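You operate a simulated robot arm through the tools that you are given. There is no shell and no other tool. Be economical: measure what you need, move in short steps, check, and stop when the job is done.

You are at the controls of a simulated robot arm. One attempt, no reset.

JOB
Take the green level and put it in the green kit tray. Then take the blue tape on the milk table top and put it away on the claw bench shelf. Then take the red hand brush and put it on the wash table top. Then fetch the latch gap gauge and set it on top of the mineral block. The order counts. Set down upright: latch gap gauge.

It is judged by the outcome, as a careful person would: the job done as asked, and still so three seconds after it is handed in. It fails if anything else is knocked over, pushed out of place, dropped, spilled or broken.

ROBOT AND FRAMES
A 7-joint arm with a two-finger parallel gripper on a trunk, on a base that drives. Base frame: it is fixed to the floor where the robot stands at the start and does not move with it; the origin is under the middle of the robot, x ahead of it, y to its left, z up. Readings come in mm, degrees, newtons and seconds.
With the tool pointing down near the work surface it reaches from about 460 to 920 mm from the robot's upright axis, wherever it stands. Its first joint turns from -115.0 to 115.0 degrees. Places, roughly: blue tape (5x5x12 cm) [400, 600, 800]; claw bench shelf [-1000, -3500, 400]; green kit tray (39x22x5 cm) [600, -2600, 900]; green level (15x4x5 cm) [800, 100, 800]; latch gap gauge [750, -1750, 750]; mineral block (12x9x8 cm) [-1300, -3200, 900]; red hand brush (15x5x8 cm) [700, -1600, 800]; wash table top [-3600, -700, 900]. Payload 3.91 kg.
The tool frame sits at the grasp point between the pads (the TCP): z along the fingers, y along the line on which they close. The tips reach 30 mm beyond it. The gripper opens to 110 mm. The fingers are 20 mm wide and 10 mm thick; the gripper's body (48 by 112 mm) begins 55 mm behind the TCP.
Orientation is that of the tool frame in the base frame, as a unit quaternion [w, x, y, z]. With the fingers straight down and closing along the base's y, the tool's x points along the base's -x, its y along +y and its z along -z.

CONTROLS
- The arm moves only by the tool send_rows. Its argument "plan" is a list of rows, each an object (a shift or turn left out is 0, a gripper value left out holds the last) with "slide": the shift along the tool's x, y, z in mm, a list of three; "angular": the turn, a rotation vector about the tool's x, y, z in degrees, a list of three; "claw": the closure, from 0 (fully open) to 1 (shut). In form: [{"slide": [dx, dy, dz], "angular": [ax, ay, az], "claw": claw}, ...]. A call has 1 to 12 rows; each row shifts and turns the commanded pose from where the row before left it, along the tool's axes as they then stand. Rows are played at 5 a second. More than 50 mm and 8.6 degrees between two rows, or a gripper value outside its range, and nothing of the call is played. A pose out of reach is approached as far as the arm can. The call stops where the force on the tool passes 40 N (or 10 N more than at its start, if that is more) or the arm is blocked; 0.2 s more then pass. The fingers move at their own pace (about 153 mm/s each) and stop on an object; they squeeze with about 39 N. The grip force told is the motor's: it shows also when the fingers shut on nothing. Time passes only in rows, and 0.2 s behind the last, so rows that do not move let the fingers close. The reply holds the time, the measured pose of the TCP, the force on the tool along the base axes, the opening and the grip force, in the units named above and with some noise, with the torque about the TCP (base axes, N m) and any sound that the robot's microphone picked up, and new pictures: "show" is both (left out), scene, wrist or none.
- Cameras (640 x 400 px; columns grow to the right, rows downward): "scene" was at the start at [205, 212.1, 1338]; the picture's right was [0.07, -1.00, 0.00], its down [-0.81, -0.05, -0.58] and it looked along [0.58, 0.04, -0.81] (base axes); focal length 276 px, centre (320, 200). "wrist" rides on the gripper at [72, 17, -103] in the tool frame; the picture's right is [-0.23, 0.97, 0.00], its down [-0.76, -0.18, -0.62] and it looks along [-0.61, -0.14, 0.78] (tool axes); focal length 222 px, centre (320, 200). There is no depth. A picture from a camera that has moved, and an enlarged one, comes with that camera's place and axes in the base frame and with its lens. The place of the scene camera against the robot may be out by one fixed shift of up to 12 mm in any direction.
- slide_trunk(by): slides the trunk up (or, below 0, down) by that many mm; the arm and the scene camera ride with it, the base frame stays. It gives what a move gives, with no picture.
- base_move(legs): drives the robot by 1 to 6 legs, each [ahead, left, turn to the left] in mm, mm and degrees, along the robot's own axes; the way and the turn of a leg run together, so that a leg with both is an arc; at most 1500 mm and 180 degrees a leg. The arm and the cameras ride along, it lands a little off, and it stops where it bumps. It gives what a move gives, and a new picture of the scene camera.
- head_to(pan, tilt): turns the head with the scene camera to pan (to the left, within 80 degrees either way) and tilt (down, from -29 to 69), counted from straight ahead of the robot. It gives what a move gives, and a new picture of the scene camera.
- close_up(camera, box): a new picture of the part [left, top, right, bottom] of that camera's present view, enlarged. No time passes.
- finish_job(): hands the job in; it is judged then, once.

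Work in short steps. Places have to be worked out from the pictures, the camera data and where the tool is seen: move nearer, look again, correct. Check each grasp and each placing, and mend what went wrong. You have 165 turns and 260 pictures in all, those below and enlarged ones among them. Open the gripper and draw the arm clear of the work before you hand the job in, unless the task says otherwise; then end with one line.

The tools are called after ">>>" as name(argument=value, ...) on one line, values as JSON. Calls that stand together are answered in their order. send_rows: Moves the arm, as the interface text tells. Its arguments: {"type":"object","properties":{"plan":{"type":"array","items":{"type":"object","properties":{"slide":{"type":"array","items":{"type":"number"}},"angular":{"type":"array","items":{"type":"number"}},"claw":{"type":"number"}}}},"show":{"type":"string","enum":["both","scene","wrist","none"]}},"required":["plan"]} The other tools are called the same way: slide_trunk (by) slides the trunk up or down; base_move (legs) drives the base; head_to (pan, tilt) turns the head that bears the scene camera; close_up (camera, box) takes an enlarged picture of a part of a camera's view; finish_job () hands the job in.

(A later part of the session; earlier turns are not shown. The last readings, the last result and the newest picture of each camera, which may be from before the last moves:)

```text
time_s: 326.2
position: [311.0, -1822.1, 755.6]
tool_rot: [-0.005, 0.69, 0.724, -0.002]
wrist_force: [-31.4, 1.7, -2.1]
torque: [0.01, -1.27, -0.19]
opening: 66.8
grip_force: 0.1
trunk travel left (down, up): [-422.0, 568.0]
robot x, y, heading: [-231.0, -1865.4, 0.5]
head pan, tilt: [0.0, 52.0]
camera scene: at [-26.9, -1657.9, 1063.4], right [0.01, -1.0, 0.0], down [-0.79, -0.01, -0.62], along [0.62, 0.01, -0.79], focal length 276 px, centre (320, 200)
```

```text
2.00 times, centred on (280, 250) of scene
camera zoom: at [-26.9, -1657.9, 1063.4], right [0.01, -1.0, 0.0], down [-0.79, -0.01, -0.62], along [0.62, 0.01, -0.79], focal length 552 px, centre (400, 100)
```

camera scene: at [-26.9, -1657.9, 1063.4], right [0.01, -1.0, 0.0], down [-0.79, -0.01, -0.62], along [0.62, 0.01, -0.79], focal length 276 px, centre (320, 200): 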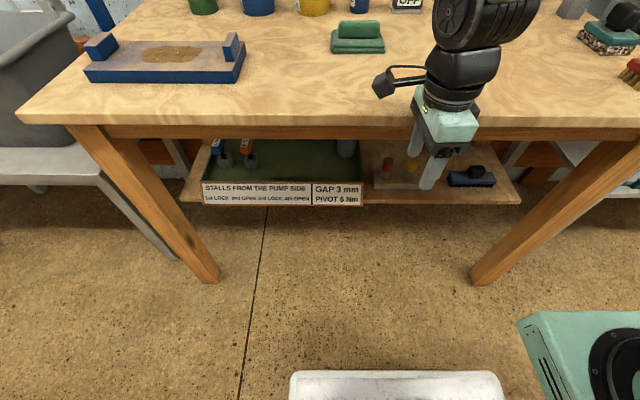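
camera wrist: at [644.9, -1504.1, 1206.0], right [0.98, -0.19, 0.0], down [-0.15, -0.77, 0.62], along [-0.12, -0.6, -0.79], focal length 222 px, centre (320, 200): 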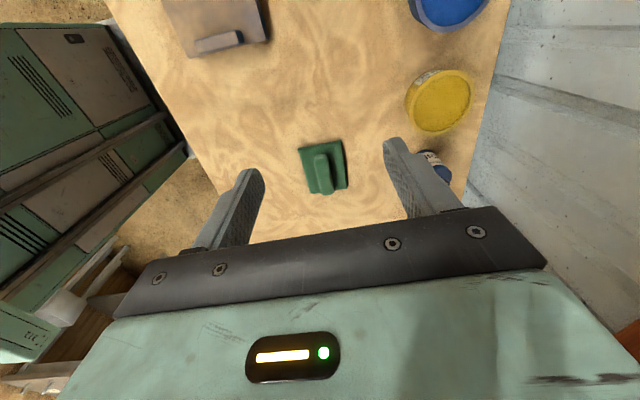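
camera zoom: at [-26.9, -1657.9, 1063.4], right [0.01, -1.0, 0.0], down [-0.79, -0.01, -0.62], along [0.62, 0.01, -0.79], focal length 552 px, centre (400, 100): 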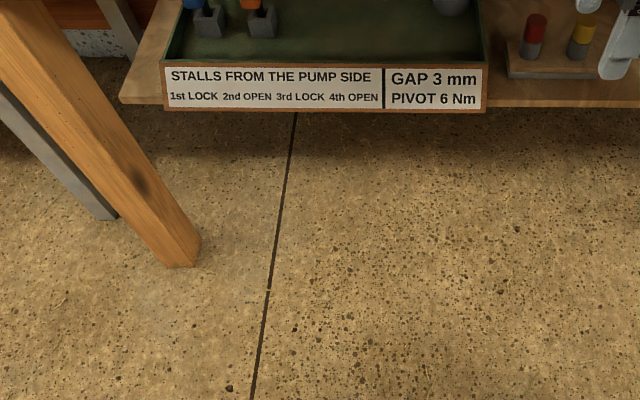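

I bumped the bench edge with the gripper; backing off right away. The drawer holds no gauge.

>>> base_move(legs=[[-170, 0, -0.5]])

>>> slide_trunk(by=400)

>>> head_to(pan=0, tilt=45)

```text
time_s: 327.6
position: [145.3, -1827.9, 756.4]
tool_rot: [-0.005, 0.694, 0.72, -0.002]
wrist_force: [0.9, 0.2, 0.3]
torque: [-0.01, 0.02, 0.0]
opening: 82.4
grip_force: 0.1
trunk travel left (down, up): [-422.0, 568.0]
robot x, y, heading: [-398.9, -1867.7, -0.1]
head pan, tilt: [0.0, 52.0]
camera scene: at [-191.5, -1660.7, 1063.3], right [0.0, -1.0, 0.0], down [-0.79, 0.0, -0.62], along [0.62, 0.0, -0.79], focal length 276 px, centre (320, 200)
```

scene: 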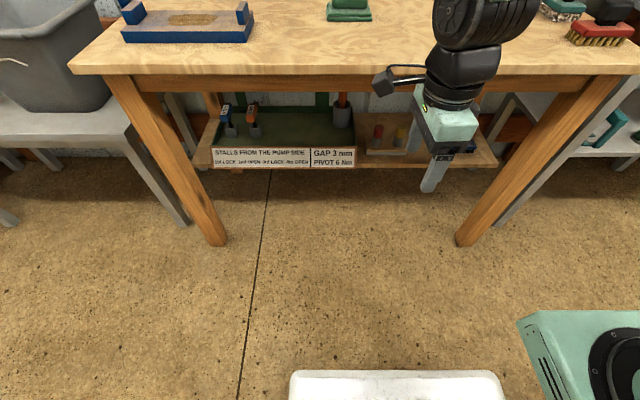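

```text
time_s: 331.5
position: [146.1, -1827.3, 1156.1]
tool_rot: [-0.005, 0.693, 0.721, -0.001]
wrist_force: [0.4, -0.1, 0.3]
torque: [-0.03, -0.01, 0.02]
opening: 82.7
grip_force: 0.1
trunk travel left (down, up): [-822.0, 168.0]
robot x, y, heading: [-401.1, -1864.2, 0.1]
head pan, tilt: [0.0, 52.0]
```

```text
time_s: 332.1
position: [146.3, -1827.7, 1155.9]
tool_rot: [-0.005, 0.693, 0.721, -0.002]
wrist_force: [0.1, -0.6, -0.2]
torque: [0.03, -0.02, 0.01]
opening: 82.5
grip_force: 0.1
trunk travel left (down, up): [-822.0, 168.0]
robot x, y, heading: [-397.7, -1868.4, 0.1]
head pan, tilt: [0.0, 45.0]
camera scene: at [-185.3, -1660.7, 1472.8], right [0.0, -1.0, 0.0], down [-0.71, 0.0, -0.71], along [0.71, 0.0, -0.71], focal length 276 px, centre (320, 200)
```

scene: 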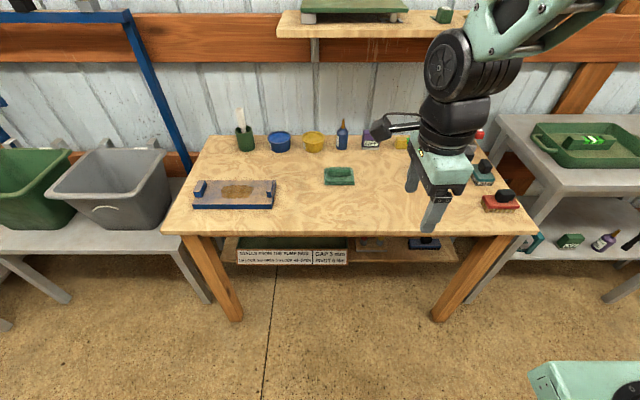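

The bench is undisturbed. I'll inspect the grey cart's top and lower shelf closely next.

>>> base_move(legs=[[0, -1000, 0]])

>>> close_up(camera="scene", box=[200, 120, 420, 260])

```text
time_s: 337.3
position: [151.4, -2813.1, 1155.7]
tool_rot: [-0.004, 0.689, 0.724, -0.001]
wrist_force: [0.0, 0.4, 0.3]
torque: [0.0, 0.03, 0.01]
opening: 82.7
grip_force: 0.0
trunk travel left (down, up): [-822.0, 168.0]
robot x, y, heading: [-394.6, -2857.3, 0.8]
head pan, tilt: [0.0, 45.0]
camera scene: at [-181.7, -2648.7, 1472.9], right [0.01, -1.0, 0.0], down [-0.71, -0.01, -0.71], along [0.71, 0.01, -0.71], focal length 276 px, centre (320, 200)
```

scene: 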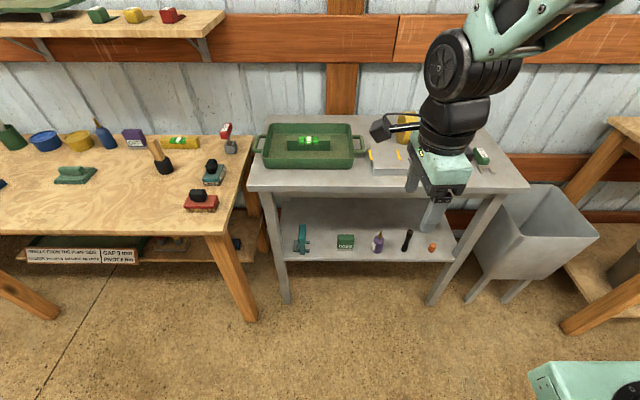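

```text
2.86 times, centred on (310, 190) of scene
camera zoom: at [-181.7, -2648.7, 1472.9], right [0.01, -1.0, 0.0], down [-0.71, -0.01, -0.71], along [0.71, 0.01, -0.71], focal length 789 px, centre (349, 229)
```

zoom: 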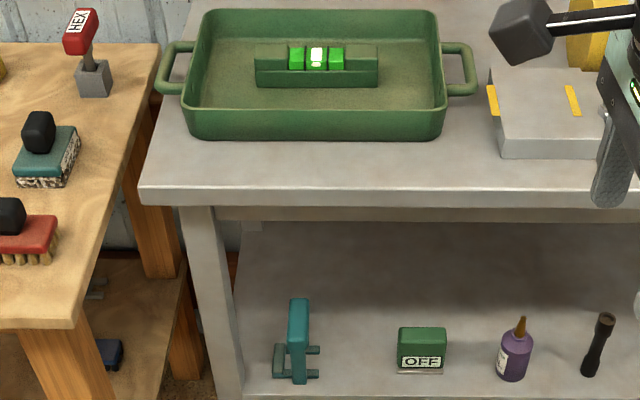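

The purple box with an "OFF" display on a thin metal foot is at about (800, -1870) on the bench, which fits the rough place given. It looks like a digital gap gauge. I'll go and look at it closely with the wrist camera.

>>> base_move(legs=[[0, 960, -0.8], [280, 0, 0]])

>>> send_rows(plan=[{"slide": [0, 45, 0]}, {"slide": [0, 45, 0]}, {"slide": [0, 45, 0]}, {"slide": [0, 45, 10]}, {"slide": [0, 45, 20]}, {"slide": [0, 45, 20]}, {"slide": [0, 45, 20]}], show="both")

```text
time_s: 343.8
position: [414.6, -1838.1, 1154.8]
tool_rot: [-0.004, 0.684, 0.729, -0.001]
wrist_force: [-0.6, -0.5, -1.1]
torque: [-0.01, 0.02, -0.03]
opening: 82.4
grip_force: 0.1
trunk travel left (down, up): [-822.0, 168.0]
robot x, y, heading: [-130.9, -1889.2, 1.7]
head pan, tilt: [0.0, 45.0]
camera scene: at [78.9, -1678.2, 1472.9], right [0.02, -1.0, 0.0], down [-0.71, -0.02, -0.71], along [0.71, 0.02, -0.71], focal length 276 px, centre (320, 200)
```

scene: 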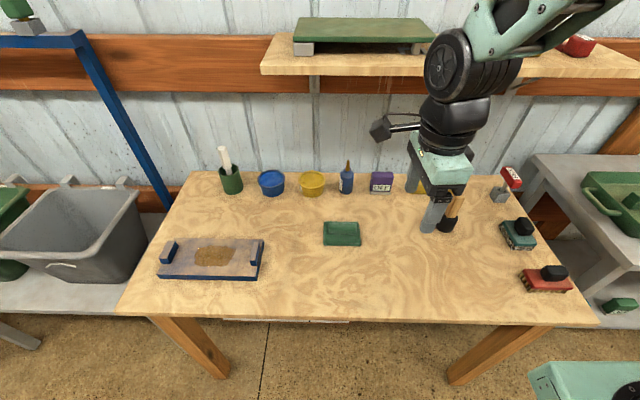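

```text
time_s: 345.6
position: [590.5, -1831.6, 1091.6]
tool_rot: [-0.078, 0.724, 0.682, -0.074]
wrist_force: [0.9, 8.4, -24.8]
torque: [-0.75, 0.51, 0.14]
opening: 82.4
grip_force: 0.1
trunk travel left (down, up): [-822.0, 168.0]
robot x, y, heading: [-142.9, -1857.5, 4.5]
head pan, tilt: [0.0, 45.0]
stopped in row 7: the arm was blocked; the commanded pose is now the measured one
camera scene: at [-105.6, -1648.8, 1516.7], right [0.08, -1.0, 0.0], down [-0.62, -0.05, -0.78], along [0.78, 0.06, -0.63], focal length 276 px, centre (320, 200)
camera wrist: at [633.5, -1761.3, 1187.4], right [0.94, -0.28, -0.21], down [-0.09, -0.76, 0.65], along [-0.34, -0.59, -0.73], focal length 222 px, centre (320, 200)
```

scene: 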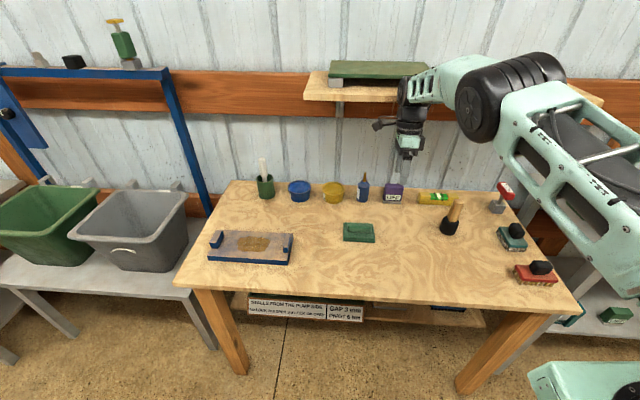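
wrist: 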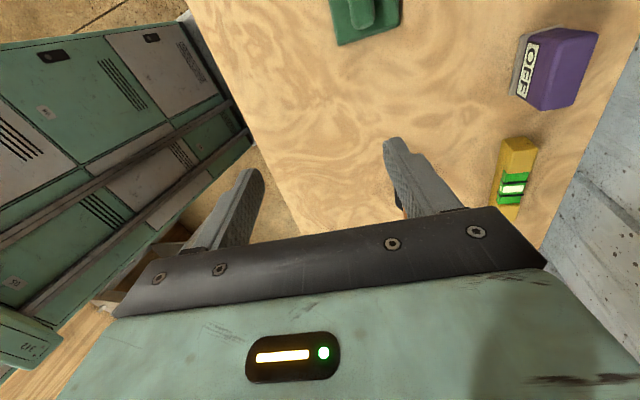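

The arm met the wall shelf and the robot is tilting; retract immediately, lowering slightly.

>>> send_rows(plan=[{"slide": [0, -25, 10]}, {"slide": [0, -30, 5]}, {"slide": [0, -30, 0]}, {"slide": [0, -40, 0]}, {}, {}, {}], show="scene")

```text
time_s: 345.9
position: [558.5, -1855.2, 1048.6]
tool_rot: [-0.132, 0.777, 0.602, -0.127]
wrist_force: [-4.9, -6.1, -2.0]
torque: [0.4, -0.38, -0.19]
opening: 82.4
grip_force: 0.0
trunk travel left (down, up): [-822.0, 168.0]
robot x, y, heading: [-157.4, -1825.0, 6.8]
head pan, tilt: [0.0, 45.0]
stopped in row 1: the arm was blocked; the commanded pose is now the measured one
camera scene: at [-138.6, -1623.0, 1518.2], right [0.12, -0.99, 0.0], down [-0.61, -0.07, -0.79], along [0.78, 0.1, -0.62], focal length 276 px, centre (320, 200)
```

scene: 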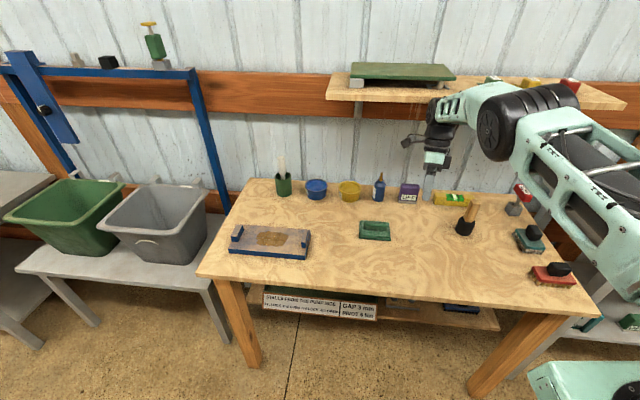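

Still blocked; I'll pull the whole robot straight back.

>>> base_move(legs=[[-150, 0, 0]])

```text
time_s: 346.6
position: [690.2, -1842.0, 876.2]
tool_rot: [-0.19, 0.775, 0.56, -0.221]
wrist_force: [4.8, 2.4, -3.2]
torque: [-0.14, 0.46, 0.11]
opening: 84.0
grip_force: 2.2
trunk travel left (down, up): [-822.0, 168.0]
robot x, y, heading: [-144.7, -1813.8, 6.7]
head pan, tilt: [0.0, 45.0]
stopped in leg 1: the robot was blocked; the commanded pose is now the measured one
camera scene: at [95.5, -1577.0, 1471.8], right [0.12, -0.99, 0.0], down [-0.73, -0.08, -0.68], along [0.68, 0.08, -0.73], focal length 276 px, centre (320, 200)
```

scene: 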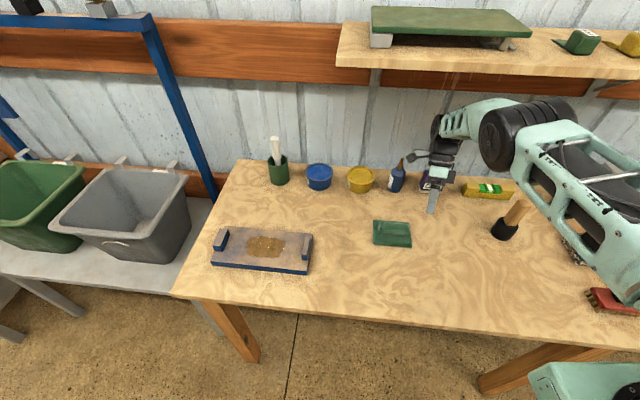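

The robot is level again, with the hand low at (690, -1842, 876), tilted. I'll ease the hand straight back toward the robot, away from the shelf.

>>> send_rows(plan=[{"slide": [-5.5, -15.7, 11]}, {"slide": [-5.5, -15.7, 11]}, {"slide": [-5.5, -15.7, 11]}, {"slide": [-5.5, -15.7, 11]}, {}], show="both")

```text
time_s: 346.9
position: [638.0, -1848.9, 892.6]
tool_rot: [-0.195, 0.777, 0.554, -0.227]
wrist_force: [4.2, -0.8, -8.1]
torque: [-0.01, 0.65, 0.02]
opening: 82.4
grip_force: 0.1
trunk travel left (down, up): [-822.0, 168.0]
robot x, y, heading: [-155.3, -1814.4, 6.7]
head pan, tilt: [0.0, 45.0]
stopped in row 1: the arm was blocked; the commanded pose is now the measured one
camera scene: at [45.2, -1585.6, 1469.7], right [0.12, -0.99, 0.0], down [-0.71, -0.08, -0.7], along [0.7, 0.08, -0.71], focal length 276 px, centre (320, 200)
camera wrist: at [729.3, -1790.4, 956.1], right [0.69, -0.52, -0.51], down [0.0, -0.7, 0.71], along [-0.73, -0.49, -0.48], focal length 222 px, centre (320, 200)
```

scene: 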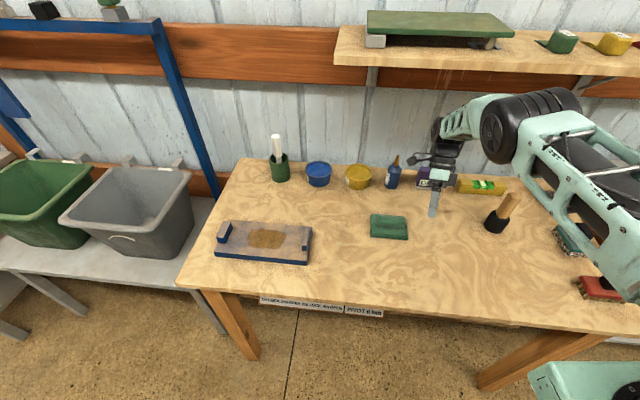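
wrist: 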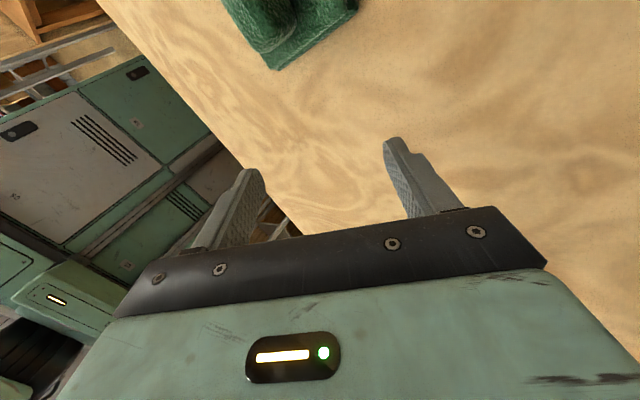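

The robot is level now. Let me wait briefly for it to settle, then move back again.

>>> send_rows(plan=[{}, {}, {}], show="none")

>>> send_rows(plan=[{"slide": [-5.5, -15.7, 11]}, {"slide": [-5.5, -15.7, 11]}, {"slide": [-5.5, -15.7, 11]}, {"slide": [-5.5, -15.7, 11]}, {}], show="scene")

```text
time_s: 347.7
position: [633.1, -1845.8, 905.3]
tool_rot: [-0.191, 0.778, 0.556, -0.223]
wrist_force: [-0.2, 0.6, -0.4]
torque: [-0.01, -0.04, -0.01]
opening: 82.5
grip_force: 0.1
trunk travel left (down, up): [-822.0, 168.0]
robot x, y, heading: [-153.0, -1813.6, 6.7]
head pan, tilt: [0.0, 45.0]
```

```text
time_s: 348.9
position: [553.9, -1846.0, 906.9]
tool_rot: [-0.191, 0.778, 0.555, -0.223]
wrist_force: [0.5, 0.8, -0.6]
torque: [-0.02, -0.05, -0.03]
opening: 82.8
grip_force: 0.1
trunk travel left (down, up): [-822.0, 168.0]
robot x, y, heading: [-150.9, -1816.8, 6.7]
head pan, tilt: [0.0, 45.0]
camera scene: at [34.7, -1584.0, 1472.9], right [0.12, -0.99, 0.0], down [-0.7, -0.08, -0.71], along [0.7, 0.08, -0.71], focal length 276 px, centre (320, 200)
```

scene: 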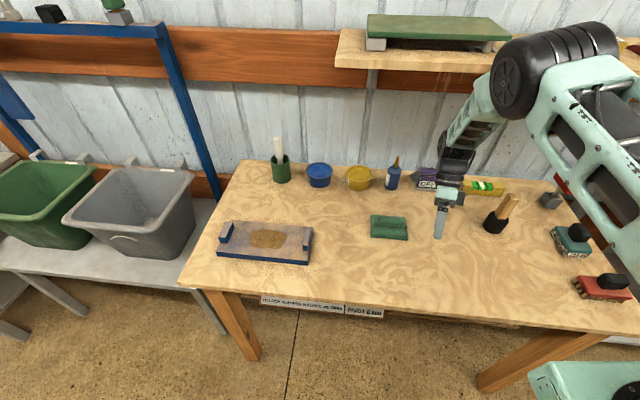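

Moving freely. I'll drive back 150 mm and check everything on bench and shelf.

>>> base_move(legs=[[-180, 0, 0]])

>>> close_up(camera="scene", box=[300, 0, 640, 200])

```text
time_s: 350.4
position: [372.0, -1870.7, 905.9]
tool_rot: [-0.191, 0.779, 0.554, -0.221]
wrist_force: [0.4, 0.3, -0.9]
torque: [0.0, 0.0, 0.02]
opening: 82.4
grip_force: 0.0
trunk travel left (down, up): [-822.0, 168.0]
robot x, y, heading: [-332.4, -1837.4, 6.1]
head pan, tilt: [0.0, 45.0]
camera scene: at [-146.0, -1605.8, 1472.8], right [0.11, -0.99, 0.0], down [-0.7, -0.08, -0.71], along [0.7, 0.08, -0.71], focal length 276 px, centre (320, 200)
```

scene: 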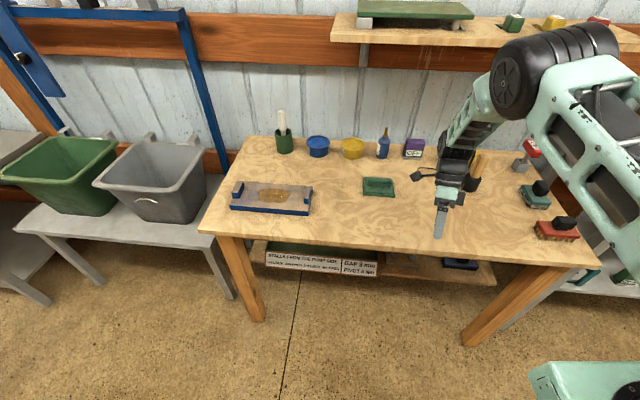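

```text
1.88 times, centred on (470, 100) of scene
camera zoom: at [-146.0, -1605.8, 1472.8], right [0.11, -0.99, 0.0], down [-0.7, -0.08, -0.71], along [0.7, 0.08, -0.71], focal length 520 px, centre (38, 388)
```

zoom: 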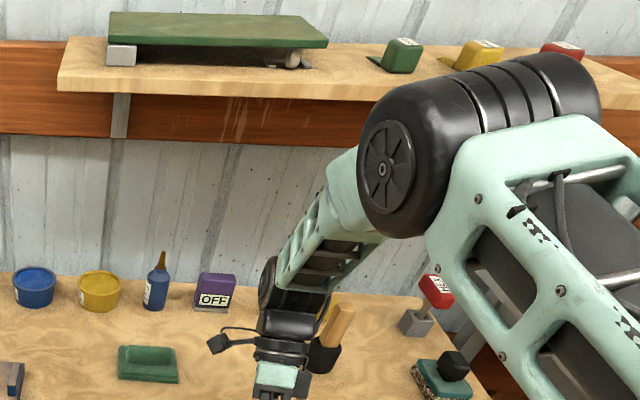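

Nothing was disturbed on the shelf or bench. The purple "OFF" instrument on its metal foot at (807, -1875) matches the gauge's rough place best, so I take it as the gauge. First I set the tool vertical again.

>>> send_rows(plan=[{"angular": [-8.2, 2, 0]}, {"angular": [-8.2, 2, 0]}, {"angular": [-8.2, 2, 0]}, {"angular": [-8.2, 2, 0]}, {}], show="none")

```text
time_s: 351.6
position: [371.7, -1871.1, 906.8]
tool_rot: [-0.001, 0.815, 0.579, -0.001]
wrist_force: [-0.1, 0.1, -0.4]
torque: [0.02, -0.02, 0.02]
opening: 82.7
grip_force: 0.0
trunk travel left (down, up): [-822.0, 168.0]
robot x, y, heading: [-334.3, -1839.5, 6.5]
head pan, tilt: [0.0, 45.0]
```

Now vertical. I'll raise the hand relative to the trunk and lower the trunk (so the elbow stays below the shelf), fix the yaw, and square up the base.

>>> send_rows(plan=[{"slide": [0, 0, -45]}, {"slide": [0, 0, -45]}, {"slide": [0, 0, -45]}, {"slide": [0, 0, -45]}, {"angular": [0, 0, -8.5]}, {"angular": [0, 0, -8.5]}, {"angular": [0, 0, -8.5]}], show="none")

>>> slide_trunk(by=-160)

>>> base_move(legs=[[0, 0, -6.5], [200, -20, 0]])

>>> send_rows(plan=[{}], show="wrist")

```text
time_s: 353.2
position: [371.7, -1869.7, 1087.1]
tool_rot: [-0.001, 0.667, 0.745, -0.002]
wrist_force: [0.3, 0.4, -0.3]
torque: [0.0, -0.03, 0.03]
opening: 82.7
grip_force: 0.0
trunk travel left (down, up): [-822.0, 168.0]
robot x, y, heading: [-333.8, -1836.4, 6.4]
head pan, tilt: [0.0, 45.0]
```

```text
time_s: 355.1
position: [371.8, -1870.9, 927.7]
tool_rot: [-0.001, 0.667, 0.745, -0.002]
wrist_force: [0.2, 1.0, 0.6]
torque: [-0.01, 0.01, 0.01]
opening: 82.5
grip_force: 0.1
trunk travel left (down, up): [-662.0, 328.0]
robot x, y, heading: [-335.6, -1832.8, 6.3]
head pan, tilt: [0.0, 45.0]
```

```text
time_s: 357.2
position: [565.7, -1969.4, 927.3]
tool_rot: [-0.002, 0.708, 0.707, -0.002]
wrist_force: [-0.6, 0.5, -0.2]
torque: [-0.01, -0.01, -0.01]
opening: 82.6
grip_force: 0.2
trunk travel left (down, up): [-662.0, 328.0]
robot x, y, heading: [-136.7, -1856.6, 0.2]
head pan, tilt: [0.0, 45.0]
camera scene: at [80.0, -1649.4, 1312.9], right [0.0, -1.0, 0.0], down [-0.71, 0.0, -0.71], along [0.71, 0.0, -0.71], focal length 276 px, centre (320, 200)
```

scene: 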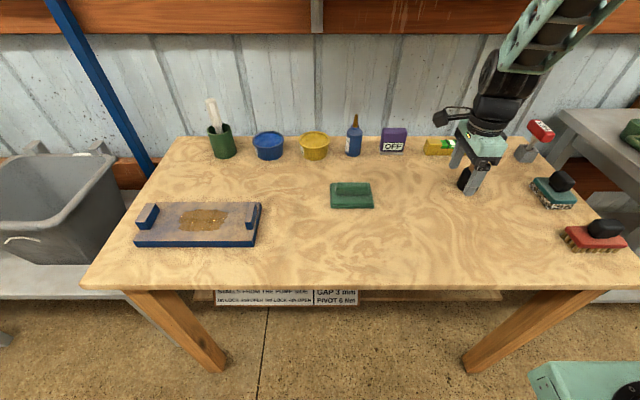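

```text
time_s: 357.6
position: [564.7, -1970.5, 927.1]
tool_rot: [-0.002, 0.707, 0.707, -0.001]
wrist_force: [0.7, 0.7, 0.2]
torque: [0.02, 0.03, 0.0]
opening: 82.4
grip_force: 0.1
trunk travel left (down, up): [-662.0, 328.0]
robot x, y, heading: [-129.9, -1861.2, 0.0]
head pan, tilt: [0.0, 45.0]
camera wrist: at [582.4, -1897.0, 1029.5], right [0.97, -0.23, -0.01], down [-0.18, -0.76, 0.62], along [-0.15, -0.61, -0.78], focal length 222 px, centre (320, 200)
```

wrist: 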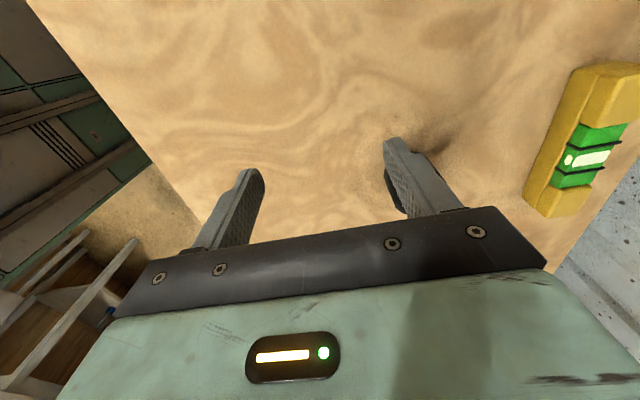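

I'll shift the hand +95 mm in y so it lines up with the box, staying in front of it, and look.

>>> send_rows(plan=[{"slide": [32, 0, 0]}, {"slide": [32, 0, 0]}, {"slide": [32, 0, 0]}, {"slide": [0, 30, 0]}, {"slide": [0, 30, 0]}], show="both")

```text
time_s: 358.8
position: [626.1, -1874.4, 926.5]
tool_rot: [-0.003, 0.708, 0.707, -0.001]
wrist_force: [-0.5, 1.1, -0.2]
torque: [0.01, -0.02, 0.0]
opening: 82.6
grip_force: 0.1
trunk travel left (down, up): [-662.0, 328.0]
robot x, y, heading: [-137.2, -1858.2, -0.2]
head pan, tilt: [0.0, 45.0]
camera scene: at [79.6, -1649.4, 1312.9], right [0.0, -1.0, 0.0], down [-0.71, 0.0, -0.71], along [0.71, 0.0, -0.71], focal length 276 px, centre (320, 200)
camera wrist: at [642.6, -1802.3, 1028.9], right [0.97, -0.23, -0.01], down [-0.18, -0.76, 0.62], along [-0.15, -0.61, -0.78], focal length 222 px, centre (320, 200)
```

scene: 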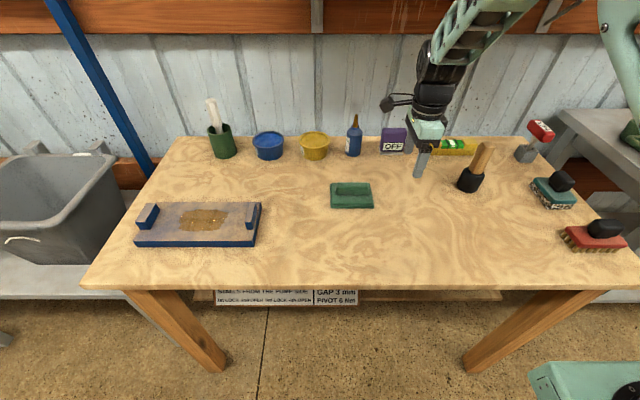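
wrist: 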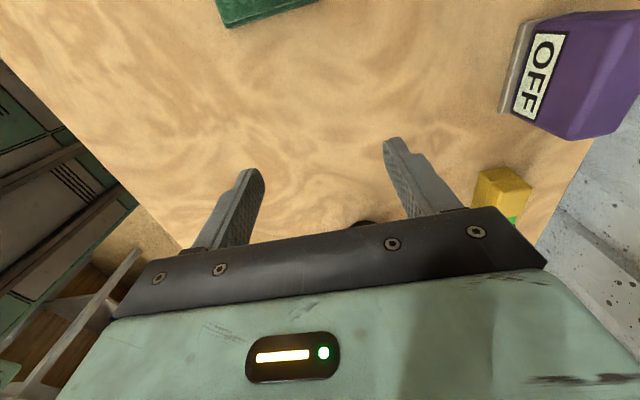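

Box front plate is at x ≈ 795, y -1838 to -1910 (centre -1874). I'll go a bit closer to see its depth.

>>> send_rows(plan=[{"slide": [0, 40, -12]}, {"slide": [0, 40, -12]}, {}], show="both")

```text
time_s: 359.6
position: [707.8, -1871.7, 949.9]
tool_rot: [-0.002, 0.708, 0.707, -0.001]
wrist_force: [-0.7, 0.1, -0.2]
torque: [0.02, -0.02, 0.01]
opening: 82.7
grip_force: 0.2
trunk travel left (down, up): [-662.0, 328.0]
robot x, y, heading: [-134.9, -1857.0, 0.1]
head pan, tilt: [0.0, 45.0]
camera scene: at [79.8, -1649.4, 1312.9], right [0.0, -1.0, 0.0], down [-0.71, 0.0, -0.71], along [0.71, 0.0, -0.71], focal length 276 px, centre (320, 200)
camera wrist: at [724.1, -1799.8, 1051.5], right [0.97, -0.23, -0.01], down [-0.18, -0.76, 0.62], along [-0.15, -0.61, -0.78], focal length 222 px, centre (320, 200)
```

scene: 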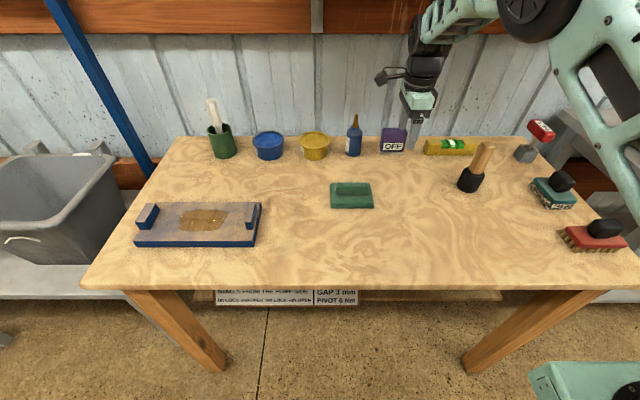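
wrist: 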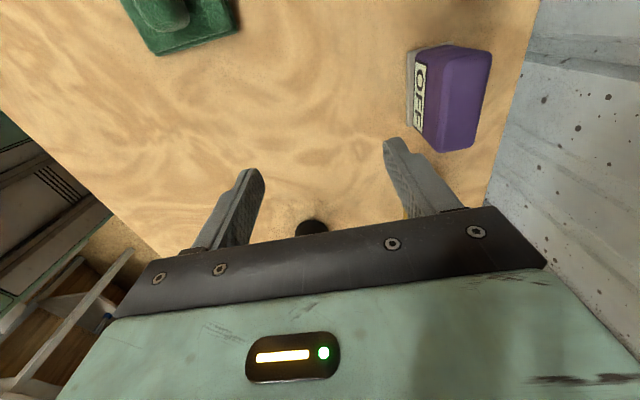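

Box: x 793–827, centre (811, -1873), top ≈ 885. I'll drive forward 70 mm with this posture, keeping the fingertips above the box top, then look.

>>> base_move(legs=[[70, 0, 0]])

>>> send_rows(plan=[{"slide": [0, 15, 8]}, {"slide": [0, 15, 8]}, {}], show="both")

```text
time_s: 360.6
position: [765.8, -1873.4, 943.4]
tool_rot: [-0.007, 0.709, 0.706, -0.008]
wrist_force: [1.6, 0.4, 0.5]
torque: [0.0, 0.01, -0.01]
opening: 82.5
grip_force: 0.0
trunk travel left (down, up): [-662.0, 328.0]
robot x, y, heading: [-69.7, -1854.5, 0.0]
head pan, tilt: [0.0, 45.0]
camera scene: at [142.7, -1649.9, 1312.5], right [0.0, -1.0, 0.0], down [-0.7, 0.0, -0.71], along [0.71, 0.0, -0.7], focal length 276 px, centre (320, 200)
```

scene: 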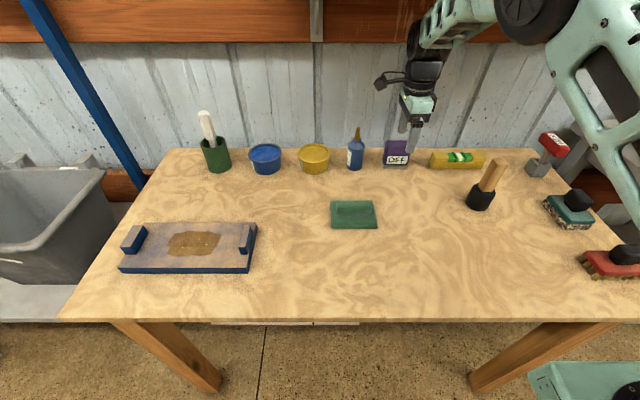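

```text
time_s: 361.4
position: [798.8, -1872.9, 923.3]
tool_rot: [-0.008, 0.707, 0.707, -0.009]
wrist_force: [1.0, -0.4, 0.2]
torque: [-0.04, -0.03, 0.04]
opening: 82.7
grip_force: 0.1
trunk travel left (down, up): [-662.0, 328.0]
robot x, y, heading: [-64.6, -1858.0, -0.1]
head pan, tilt: [0.0, 45.0]
camera scene: at [148.2, -1649.4, 1313.1], right [0.0, -1.0, 0.0], down [-0.71, 0.0, -0.71], along [0.71, 0.0, -0.71], focal length 276 px, centre (320, 200)
camera wrist: at [817.3, -1800.2, 1025.5], right [0.97, -0.23, -0.02], down [-0.16, -0.76, 0.63], along [-0.16, -0.61, -0.78], focal length 222 px, centre (320, 200)
```

scene: 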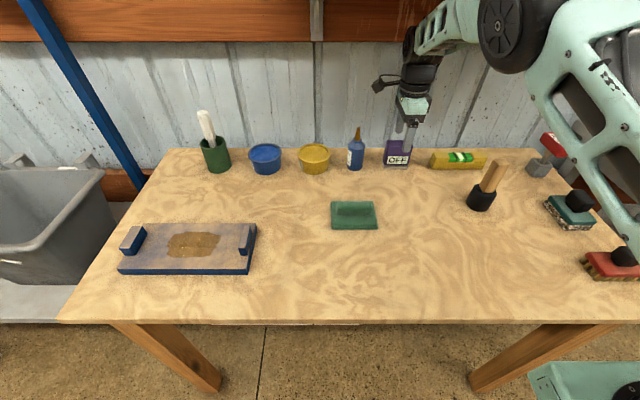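
wrist: 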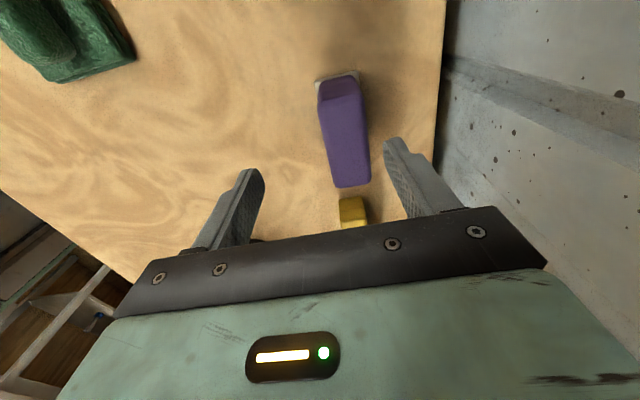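

The box is between the fingers' planes, centre ≈ (816, -1866). Centre over it and descend to TCP ≈ 853.

>>> send_rows(plan=[{"slide": [6, 15, 0]}, {"slide": [0, 0, 25]}, {"slide": [0, 0, 25]}, {"slide": [0, 0, 20]}, {}], show="both")

```text
time_s: 362.6
position: [812.9, -1866.3, 852.4]
tool_rot: [-0.008, 0.707, 0.707, -0.009]
wrist_force: [0.1, 0.4, -0.2]
torque: [-0.02, 0.01, 0.03]
opening: 82.5
grip_force: 0.1
trunk travel left (down, up): [-662.0, 328.0]
robot x, y, heading: [-64.7, -1856.4, 0.2]
head pan, tilt: [0.0, 45.0]
camera scene: at [148.0, -1649.5, 1312.9], right [0.0, -1.0, 0.0], down [-0.71, 0.0, -0.71], along [0.71, 0.0, -0.71], focal length 276 px, centre (320, 200)
camera wrist: at [831.4, -1794.2, 954.2], right [0.97, -0.23, -0.02], down [-0.16, -0.76, 0.63], along [-0.16, -0.61, -0.78], focal length 222 px, centre (320, 200)
```

scene: 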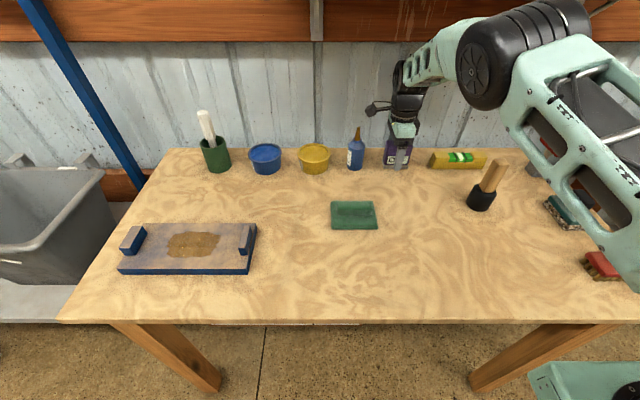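
wrist: 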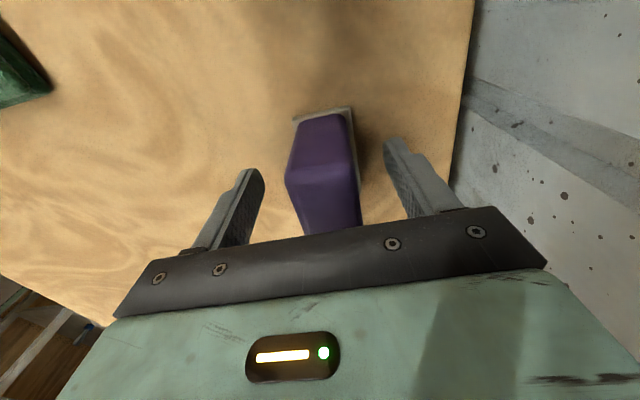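

Well straddled. Close and lift gently.

>>> send_rows(plan=[{"claw": 1}, {}, {}, {}, {"slide": [0, 0, -10]}, {"slide": [0, 0, -20]}, {"slide": [0, -5, -20]}, {}], show="both")

```text
time_s: 364.4
position: [809.5, -1866.1, 902.7]
tool_rot: [-0.008, 0.708, 0.706, -0.01]
wrist_force: [0.1, -0.5, -2.5]
torque: [0.03, 0.03, 0.01]
opening: 31.8
grip_force: 38.6
trunk travel left (down, up): [-662.0, 328.0]
robot x, y, heading: [-66.9, -1857.2, -0.2]
head pan, tilt: [0.0, 45.0]
camera scene: at [148.2, -1649.5, 1312.8], right [0.0, -1.0, 0.0], down [-0.71, 0.0, -0.71], along [0.71, 0.0, -0.71], focal length 276 px, centre (320, 200)
camera wrist: at [829.0, -1793.8, 1004.9], right [0.97, -0.23, -0.02], down [-0.16, -0.76, 0.63], along [-0.16, -0.61, -0.78], focal length 222 px, centre (320, 200)
```

scene: 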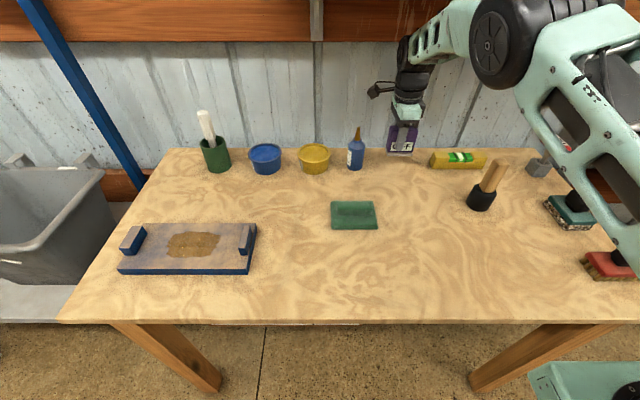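
wrist: 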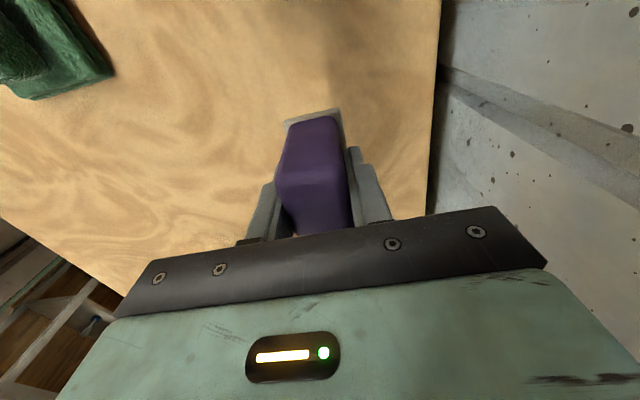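

The gauge is held upright. I'll back away from under the shelf at this height, then raise.

>>> base_move(legs=[[-250, 0, 0]])

>>> send_rows(plan=[{"slide": [0, -40, -20]}, {"slide": [0, -40, -20]}, {"slide": [0, -40, -30]}, {"slide": [0, -40, -30]}, {"slide": [0, -40, -30]}, {"slide": [0, -40, -30]}], show="scene")

```text
time_s: 366.2
position: [562.0, -1867.9, 903.3]
tool_rot: [-0.008, 0.708, 0.706, -0.009]
wrist_force: [0.4, 0.7, -2.3]
torque: [0.04, 0.01, 0.01]
opening: 31.6
grip_force: 38.8
trunk travel left (down, up): [-662.0, 328.0]
robot x, y, heading: [-315.1, -1854.7, -0.2]
head pan, tilt: [0.0, 45.0]
camera scene: at [-99.8, -1649.6, 1312.8], right [0.0, -1.0, 0.0], down [-0.71, 0.0, -0.71], along [0.71, 0.0, -0.71], focal length 276 px, centre (320, 200)
```

scene: 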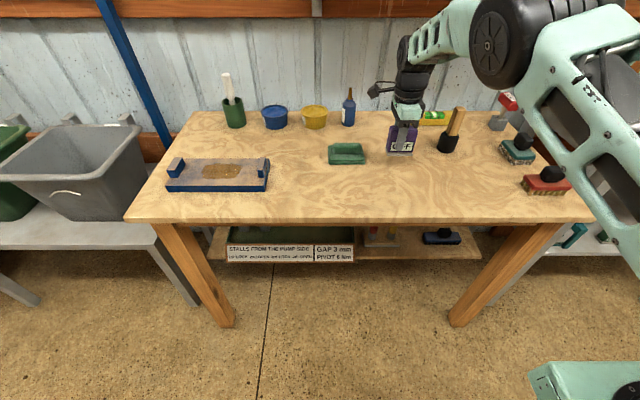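

```text
time_s: 367.6
position: [326.2, -1867.5, 1067.5]
tool_rot: [-0.008, 0.709, 0.705, -0.009]
wrist_force: [0.4, -0.4, -3.1]
torque: [0.02, 0.05, 0.01]
opening: 31.9
grip_force: 38.9
trunk travel left (down, up): [-662.0, 328.0]
robot x, y, heading: [-313.6, -1855.5, -0.1]
head pan, tilt: [0.0, 45.0]
camera scene: at [-99.2, -1649.5, 1312.6], right [0.0, -1.0, 0.0], down [-0.71, 0.0, -0.71], along [0.71, 0.0, -0.71], focal length 276 px, centre (320, 200)
```

scene: 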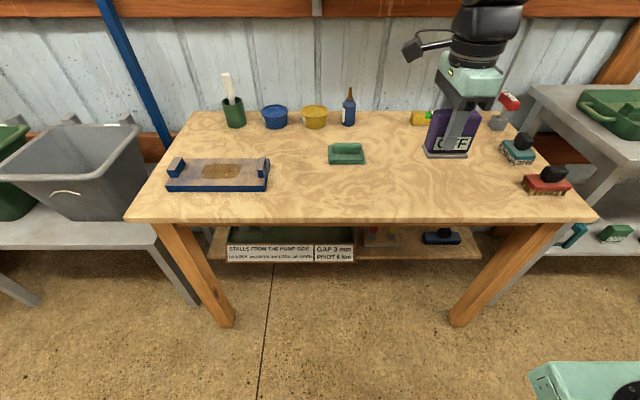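

Held and upright. Raise the trunk high for clearance, then drive to the claw bench with the mineral block.

>>> slide_trunk(by=300)

>>> base_move(legs=[[0, 0, -90], [1330, 60, 0], [0, 0, -90]])

>>> head_to(pan=0, tilt=42)

>>> send_rows(plan=[{}], show="wrist")

```text
time_s: 370.6
position: [325.4, -1868.5, 1367.8]
tool_rot: [-0.008, 0.708, 0.706, -0.01]
wrist_force: [0.7, 0.3, -3.0]
torque: [0.0, 0.0, 0.01]
opening: 32.1
grip_force: 39.0
trunk travel left (down, up): [-962.0, 28.0]
robot x, y, heading: [-312.7, -1860.3, 0.2]
head pan, tilt: [0.0, 45.0]
```

```text
time_s: 385.1
position: [-863.9, -3170.6, 1368.3]
tool_rot: [0.009, -0.698, 0.716, -0.008]
wrist_force: [0.2, -0.1, -2.1]
torque: [-0.03, 0.02, 0.0]
opening: 31.5
grip_force: 39.5
trunk travel left (down, up): [-962.0, 28.0]
robot x, y, heading: [-222.4, -3195.1, 178.7]
head pan, tilt: [0.0, 45.0]
camera scene: at [-461.8, -3393.3, 1612.8], right [0.02, 1.0, 0.0], down [0.71, -0.02, -0.71], along [-0.71, 0.02, -0.71], focal length 276 px, centre (320, 200)
```

scene: 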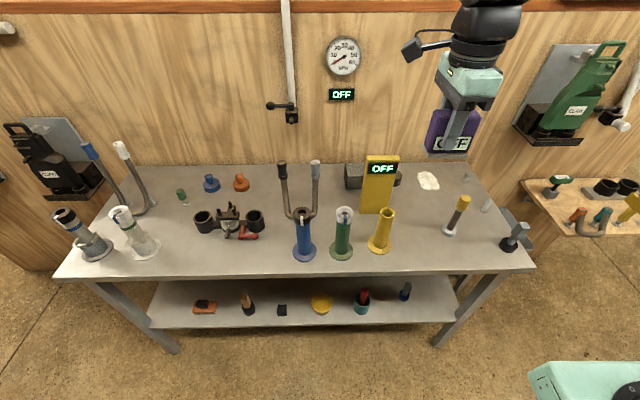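

```text
time_s: 385.7
position: [-865.3, -3169.2, 1368.1]
tool_rot: [0.01, -0.699, 0.715, -0.008]
wrist_force: [1.0, -0.3, -2.2]
torque: [0.01, 0.0, 0.01]
opening: 31.9
grip_force: 38.2
trunk travel left (down, up): [-962.0, 28.0]
robot x, y, heading: [-228.0, -3194.4, 178.8]
head pan, tilt: [0.0, 42.0]
camera scene: at [-464.1, -3393.2, 1617.2], right [0.02, 1.0, 0.0], down [0.67, -0.02, -0.74], along [-0.74, 0.02, -0.67], focal length 276 px, centre (320, 200)
```

scene: 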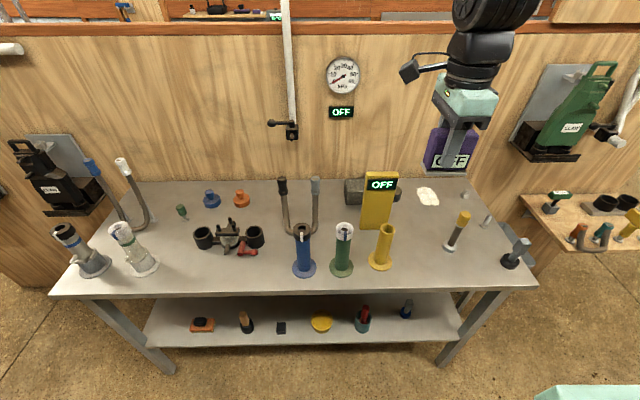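

```text
time_s: 386.1
position: [-863.4, -3170.6, 1368.1]
tool_rot: [0.009, -0.698, 0.716, -0.008]
wrist_force: [-0.2, 0.1, -2.8]
torque: [0.0, -0.01, -0.03]
opening: 32.0
grip_force: 38.9
trunk travel left (down, up): [-962.0, 28.0]
robot x, y, heading: [-225.3, -3194.7, 179.0]
head pan, tilt: [0.0, 42.0]
camera wrist: at [-886.0, -3242.8, 1470.3], right [-0.97, 0.25, -0.02], down [0.18, 0.76, 0.63], along [0.18, 0.6, -0.78], focal length 222 px, centre (320, 200)
```

wrist: 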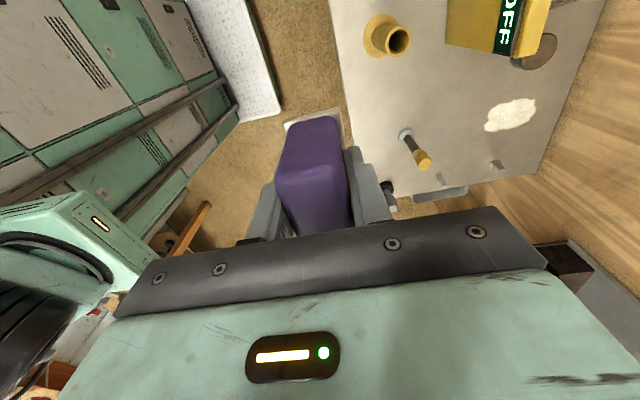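

>>> close_up(camera="scene", box=[260, 160, 440, 280])

```text
3.33 times, centred on (350, 220) of scene
camera zoom: at [-464.1, -3393.2, 1617.2], right [0.02, 1.0, 0.0], down [0.67, -0.02, -0.74], along [-0.74, 0.02, -0.67], focal length 921 px, centre (220, 133)
```

zoom: 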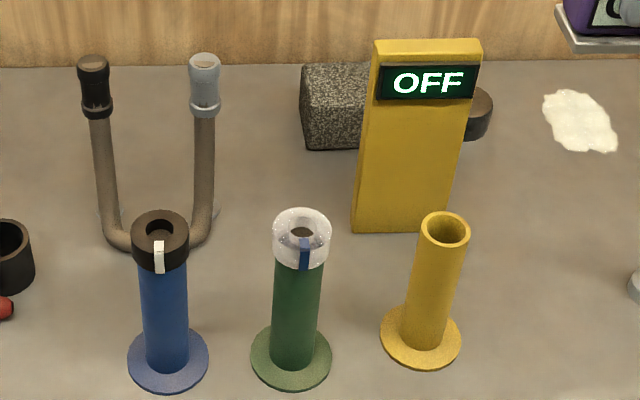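

The mineral block's visible corner is near (-1195, -3275), so its centre is about (-1240, -3216), behind the yellow post (y -3237…-3147, x > -1145). I'll move in with the gauge held high and look down with the wrist camera.

>>> base_move(legs=[[215, 45, 1]])

>>> send_rows(plan=[{"slide": [0, 40, 0]}, {"slide": [0, 40, 0]}, {"slide": [0, 40, 0]}, {}], show="both")

```text
time_s: 387.8
position: [-1077.4, -3226.4, 1368.1]
tool_rot: [0.009, -0.705, 0.709, -0.008]
wrist_force: [0.4, 0.1, -1.9]
torque: [0.01, -0.04, 0.0]
opening: 31.8
grip_force: 38.4
trunk travel left (down, up): [-962.0, 28.0]
robot x, y, heading: [-439.0, -3238.4, 179.8]
head pan, tilt: [0.0, 42.0]
camera scene: at [-674.4, -3440.7, 1617.2], right [0.0, 1.0, 0.0], down [0.67, 0.0, -0.74], along [-0.74, 0.0, -0.67], focal length 276 px, centre (320, 200)
```

scene: 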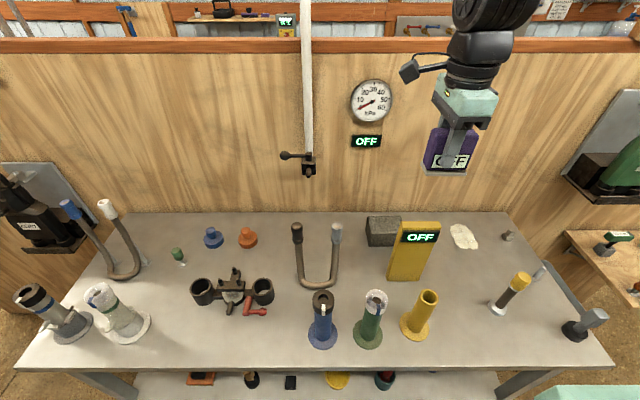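

```text
time_s: 388.8
position: [-1200.0, -3225.5, 1365.6]
tool_rot: [0.01, -0.706, 0.709, -0.008]
wrist_force: [-0.3, 0.1, -1.6]
torque: [-0.02, -0.02, 0.02]
opening: 31.9
grip_force: 39.1
trunk travel left (down, up): [-962.0, 28.0]
robot x, y, heading: [-440.7, -3240.8, 179.6]
head pan, tilt: [0.0, 42.0]
camera scene: at [-675.1, -3440.7, 1617.1], right [0.0, 1.0, 0.0], down [0.67, 0.0, -0.74], along [-0.74, 0.0, -0.67], focal length 276 px, centre (320, 200)
camera wrist: at [-1220.0, -3298.3, 1468.0], right [-0.97, 0.23, -0.02], down [0.17, 0.76, 0.63], along [0.16, 0.61, -0.78], focal length 222 px, centre (320, 200)
```

scene: 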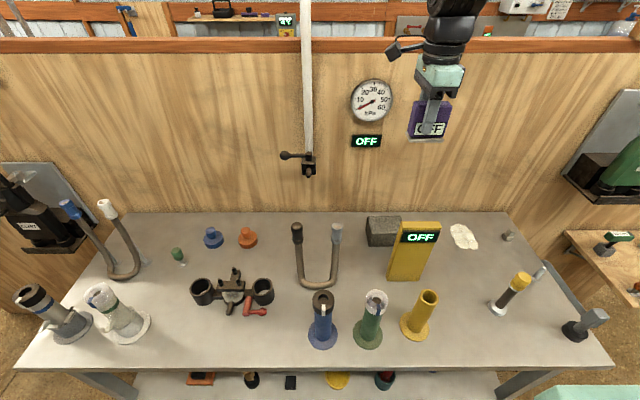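
wrist: 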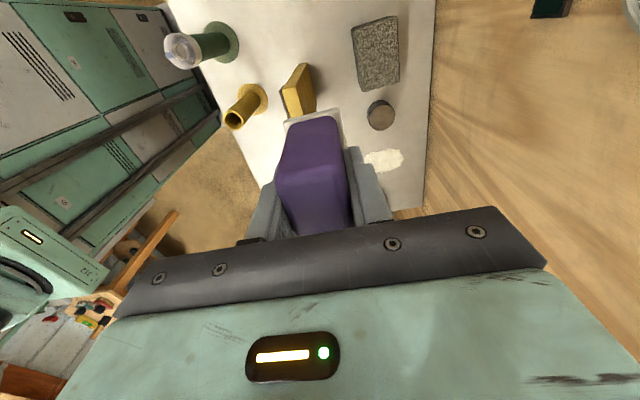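

The wrist view gives block corners consistent with 9×12 cm, a top at z ≈ 888 and centre (-1316, -3217). I'll position the gauge above it, still high, then lower by trunk.

>>> base_move(legs=[[40, 0, 0]])

>>> send_rows(plan=[{"slide": [-4, 38, 0]}, {"slide": [-4, 38, 0]}, {}], show="none")

>>> slide_trunk(by=-220)

>>> send_rows(plan=[{}], show="both")

```text
time_s: 389.7
position: [-1239.3, -3224.6, 1366.6]
tool_rot: [0.01, -0.705, 0.709, -0.008]
wrist_force: [0.9, 0.3, -1.7]
torque: [-0.04, 0.04, -0.01]
opening: 31.9
grip_force: 38.5
trunk travel left (down, up): [-962.0, 28.0]
robot x, y, heading: [-479.9, -3236.4, 180.0]
head pan, tilt: [0.0, 42.0]
camera scene: at [-715.3, -3440.5, 1617.2], right [0.0, 1.0, 0.0], down [0.67, 0.0, -0.74], along [-0.74, 0.0, -0.67], focal length 276 px, centre (320, 200)
```

scene: 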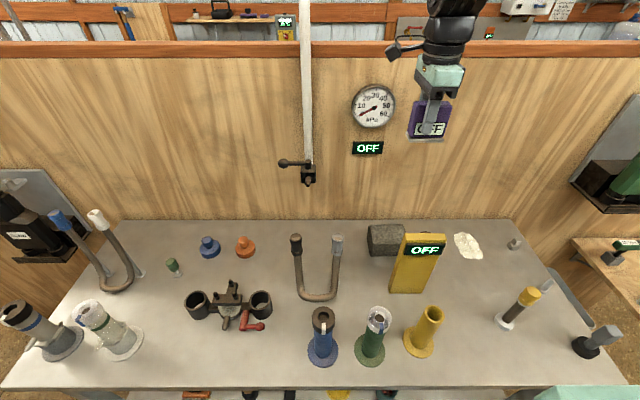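

```text
time_s: 390.5
position: [-1317.0, -3217.2, 1362.4]
tool_rot: [0.01, -0.706, 0.709, -0.008]
wrist_force: [0.0, 0.2, -2.4]
torque: [-0.07, -0.01, -0.06]
opening: 31.9
grip_force: 39.2
trunk travel left (down, up): [-962.0, 28.0]
robot x, y, heading: [-480.8, -3238.5, 179.7]
head pan, tilt: [0.0, 42.0]
```

```text
time_s: 392.8
position: [-1315.4, -3217.2, 1145.0]
tool_rot: [0.009, -0.706, 0.708, -0.008]
wrist_force: [0.0, -0.7, -1.6]
torque: [0.02, -0.02, 0.01]
opening: 32.1
grip_force: 39.1
trunk travel left (down, up): [-742.0, 248.0]
robot x, y, heading: [-482.9, -3237.8, 179.6]
head pan, tilt: [0.0, 42.0]
```

```text
time_s: 393.2
position: [-1317.2, -3216.9, 1143.4]
tool_rot: [0.009, -0.706, 0.708, -0.009]
wrist_force: [0.0, -0.1, -2.9]
torque: [0.0, 0.01, 0.01]
opening: 31.8
grip_force: 39.3
trunk travel left (down, up): [-742.0, 248.0]
robot x, y, heading: [-482.7, -3236.9, 179.9]
head pan, tilt: [0.0, 42.0]
camera scene: at [-715.6, -3440.5, 1397.2], right [0.0, 1.0, 0.0], down [0.67, 0.0, -0.74], along [-0.74, 0.0, -0.67], focal length 276 px, centre (320, 200)
camera wrist: at [-1336.0, -3290.5, 1246.6], right [-0.97, 0.23, -0.02], down [0.17, 0.76, 0.63], along [0.16, 0.61, -0.78], focal length 222 px, centre (320, 200)
```

scene: 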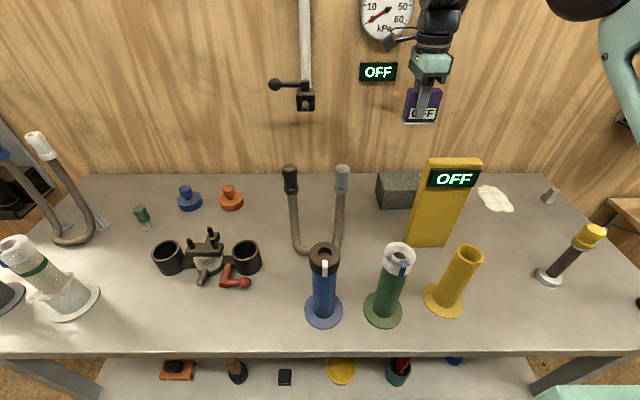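
wrist: 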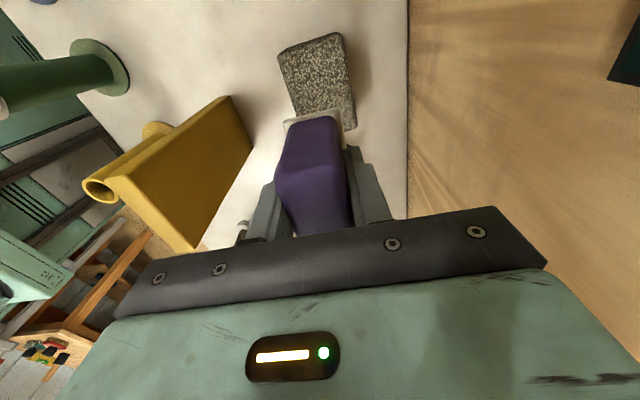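

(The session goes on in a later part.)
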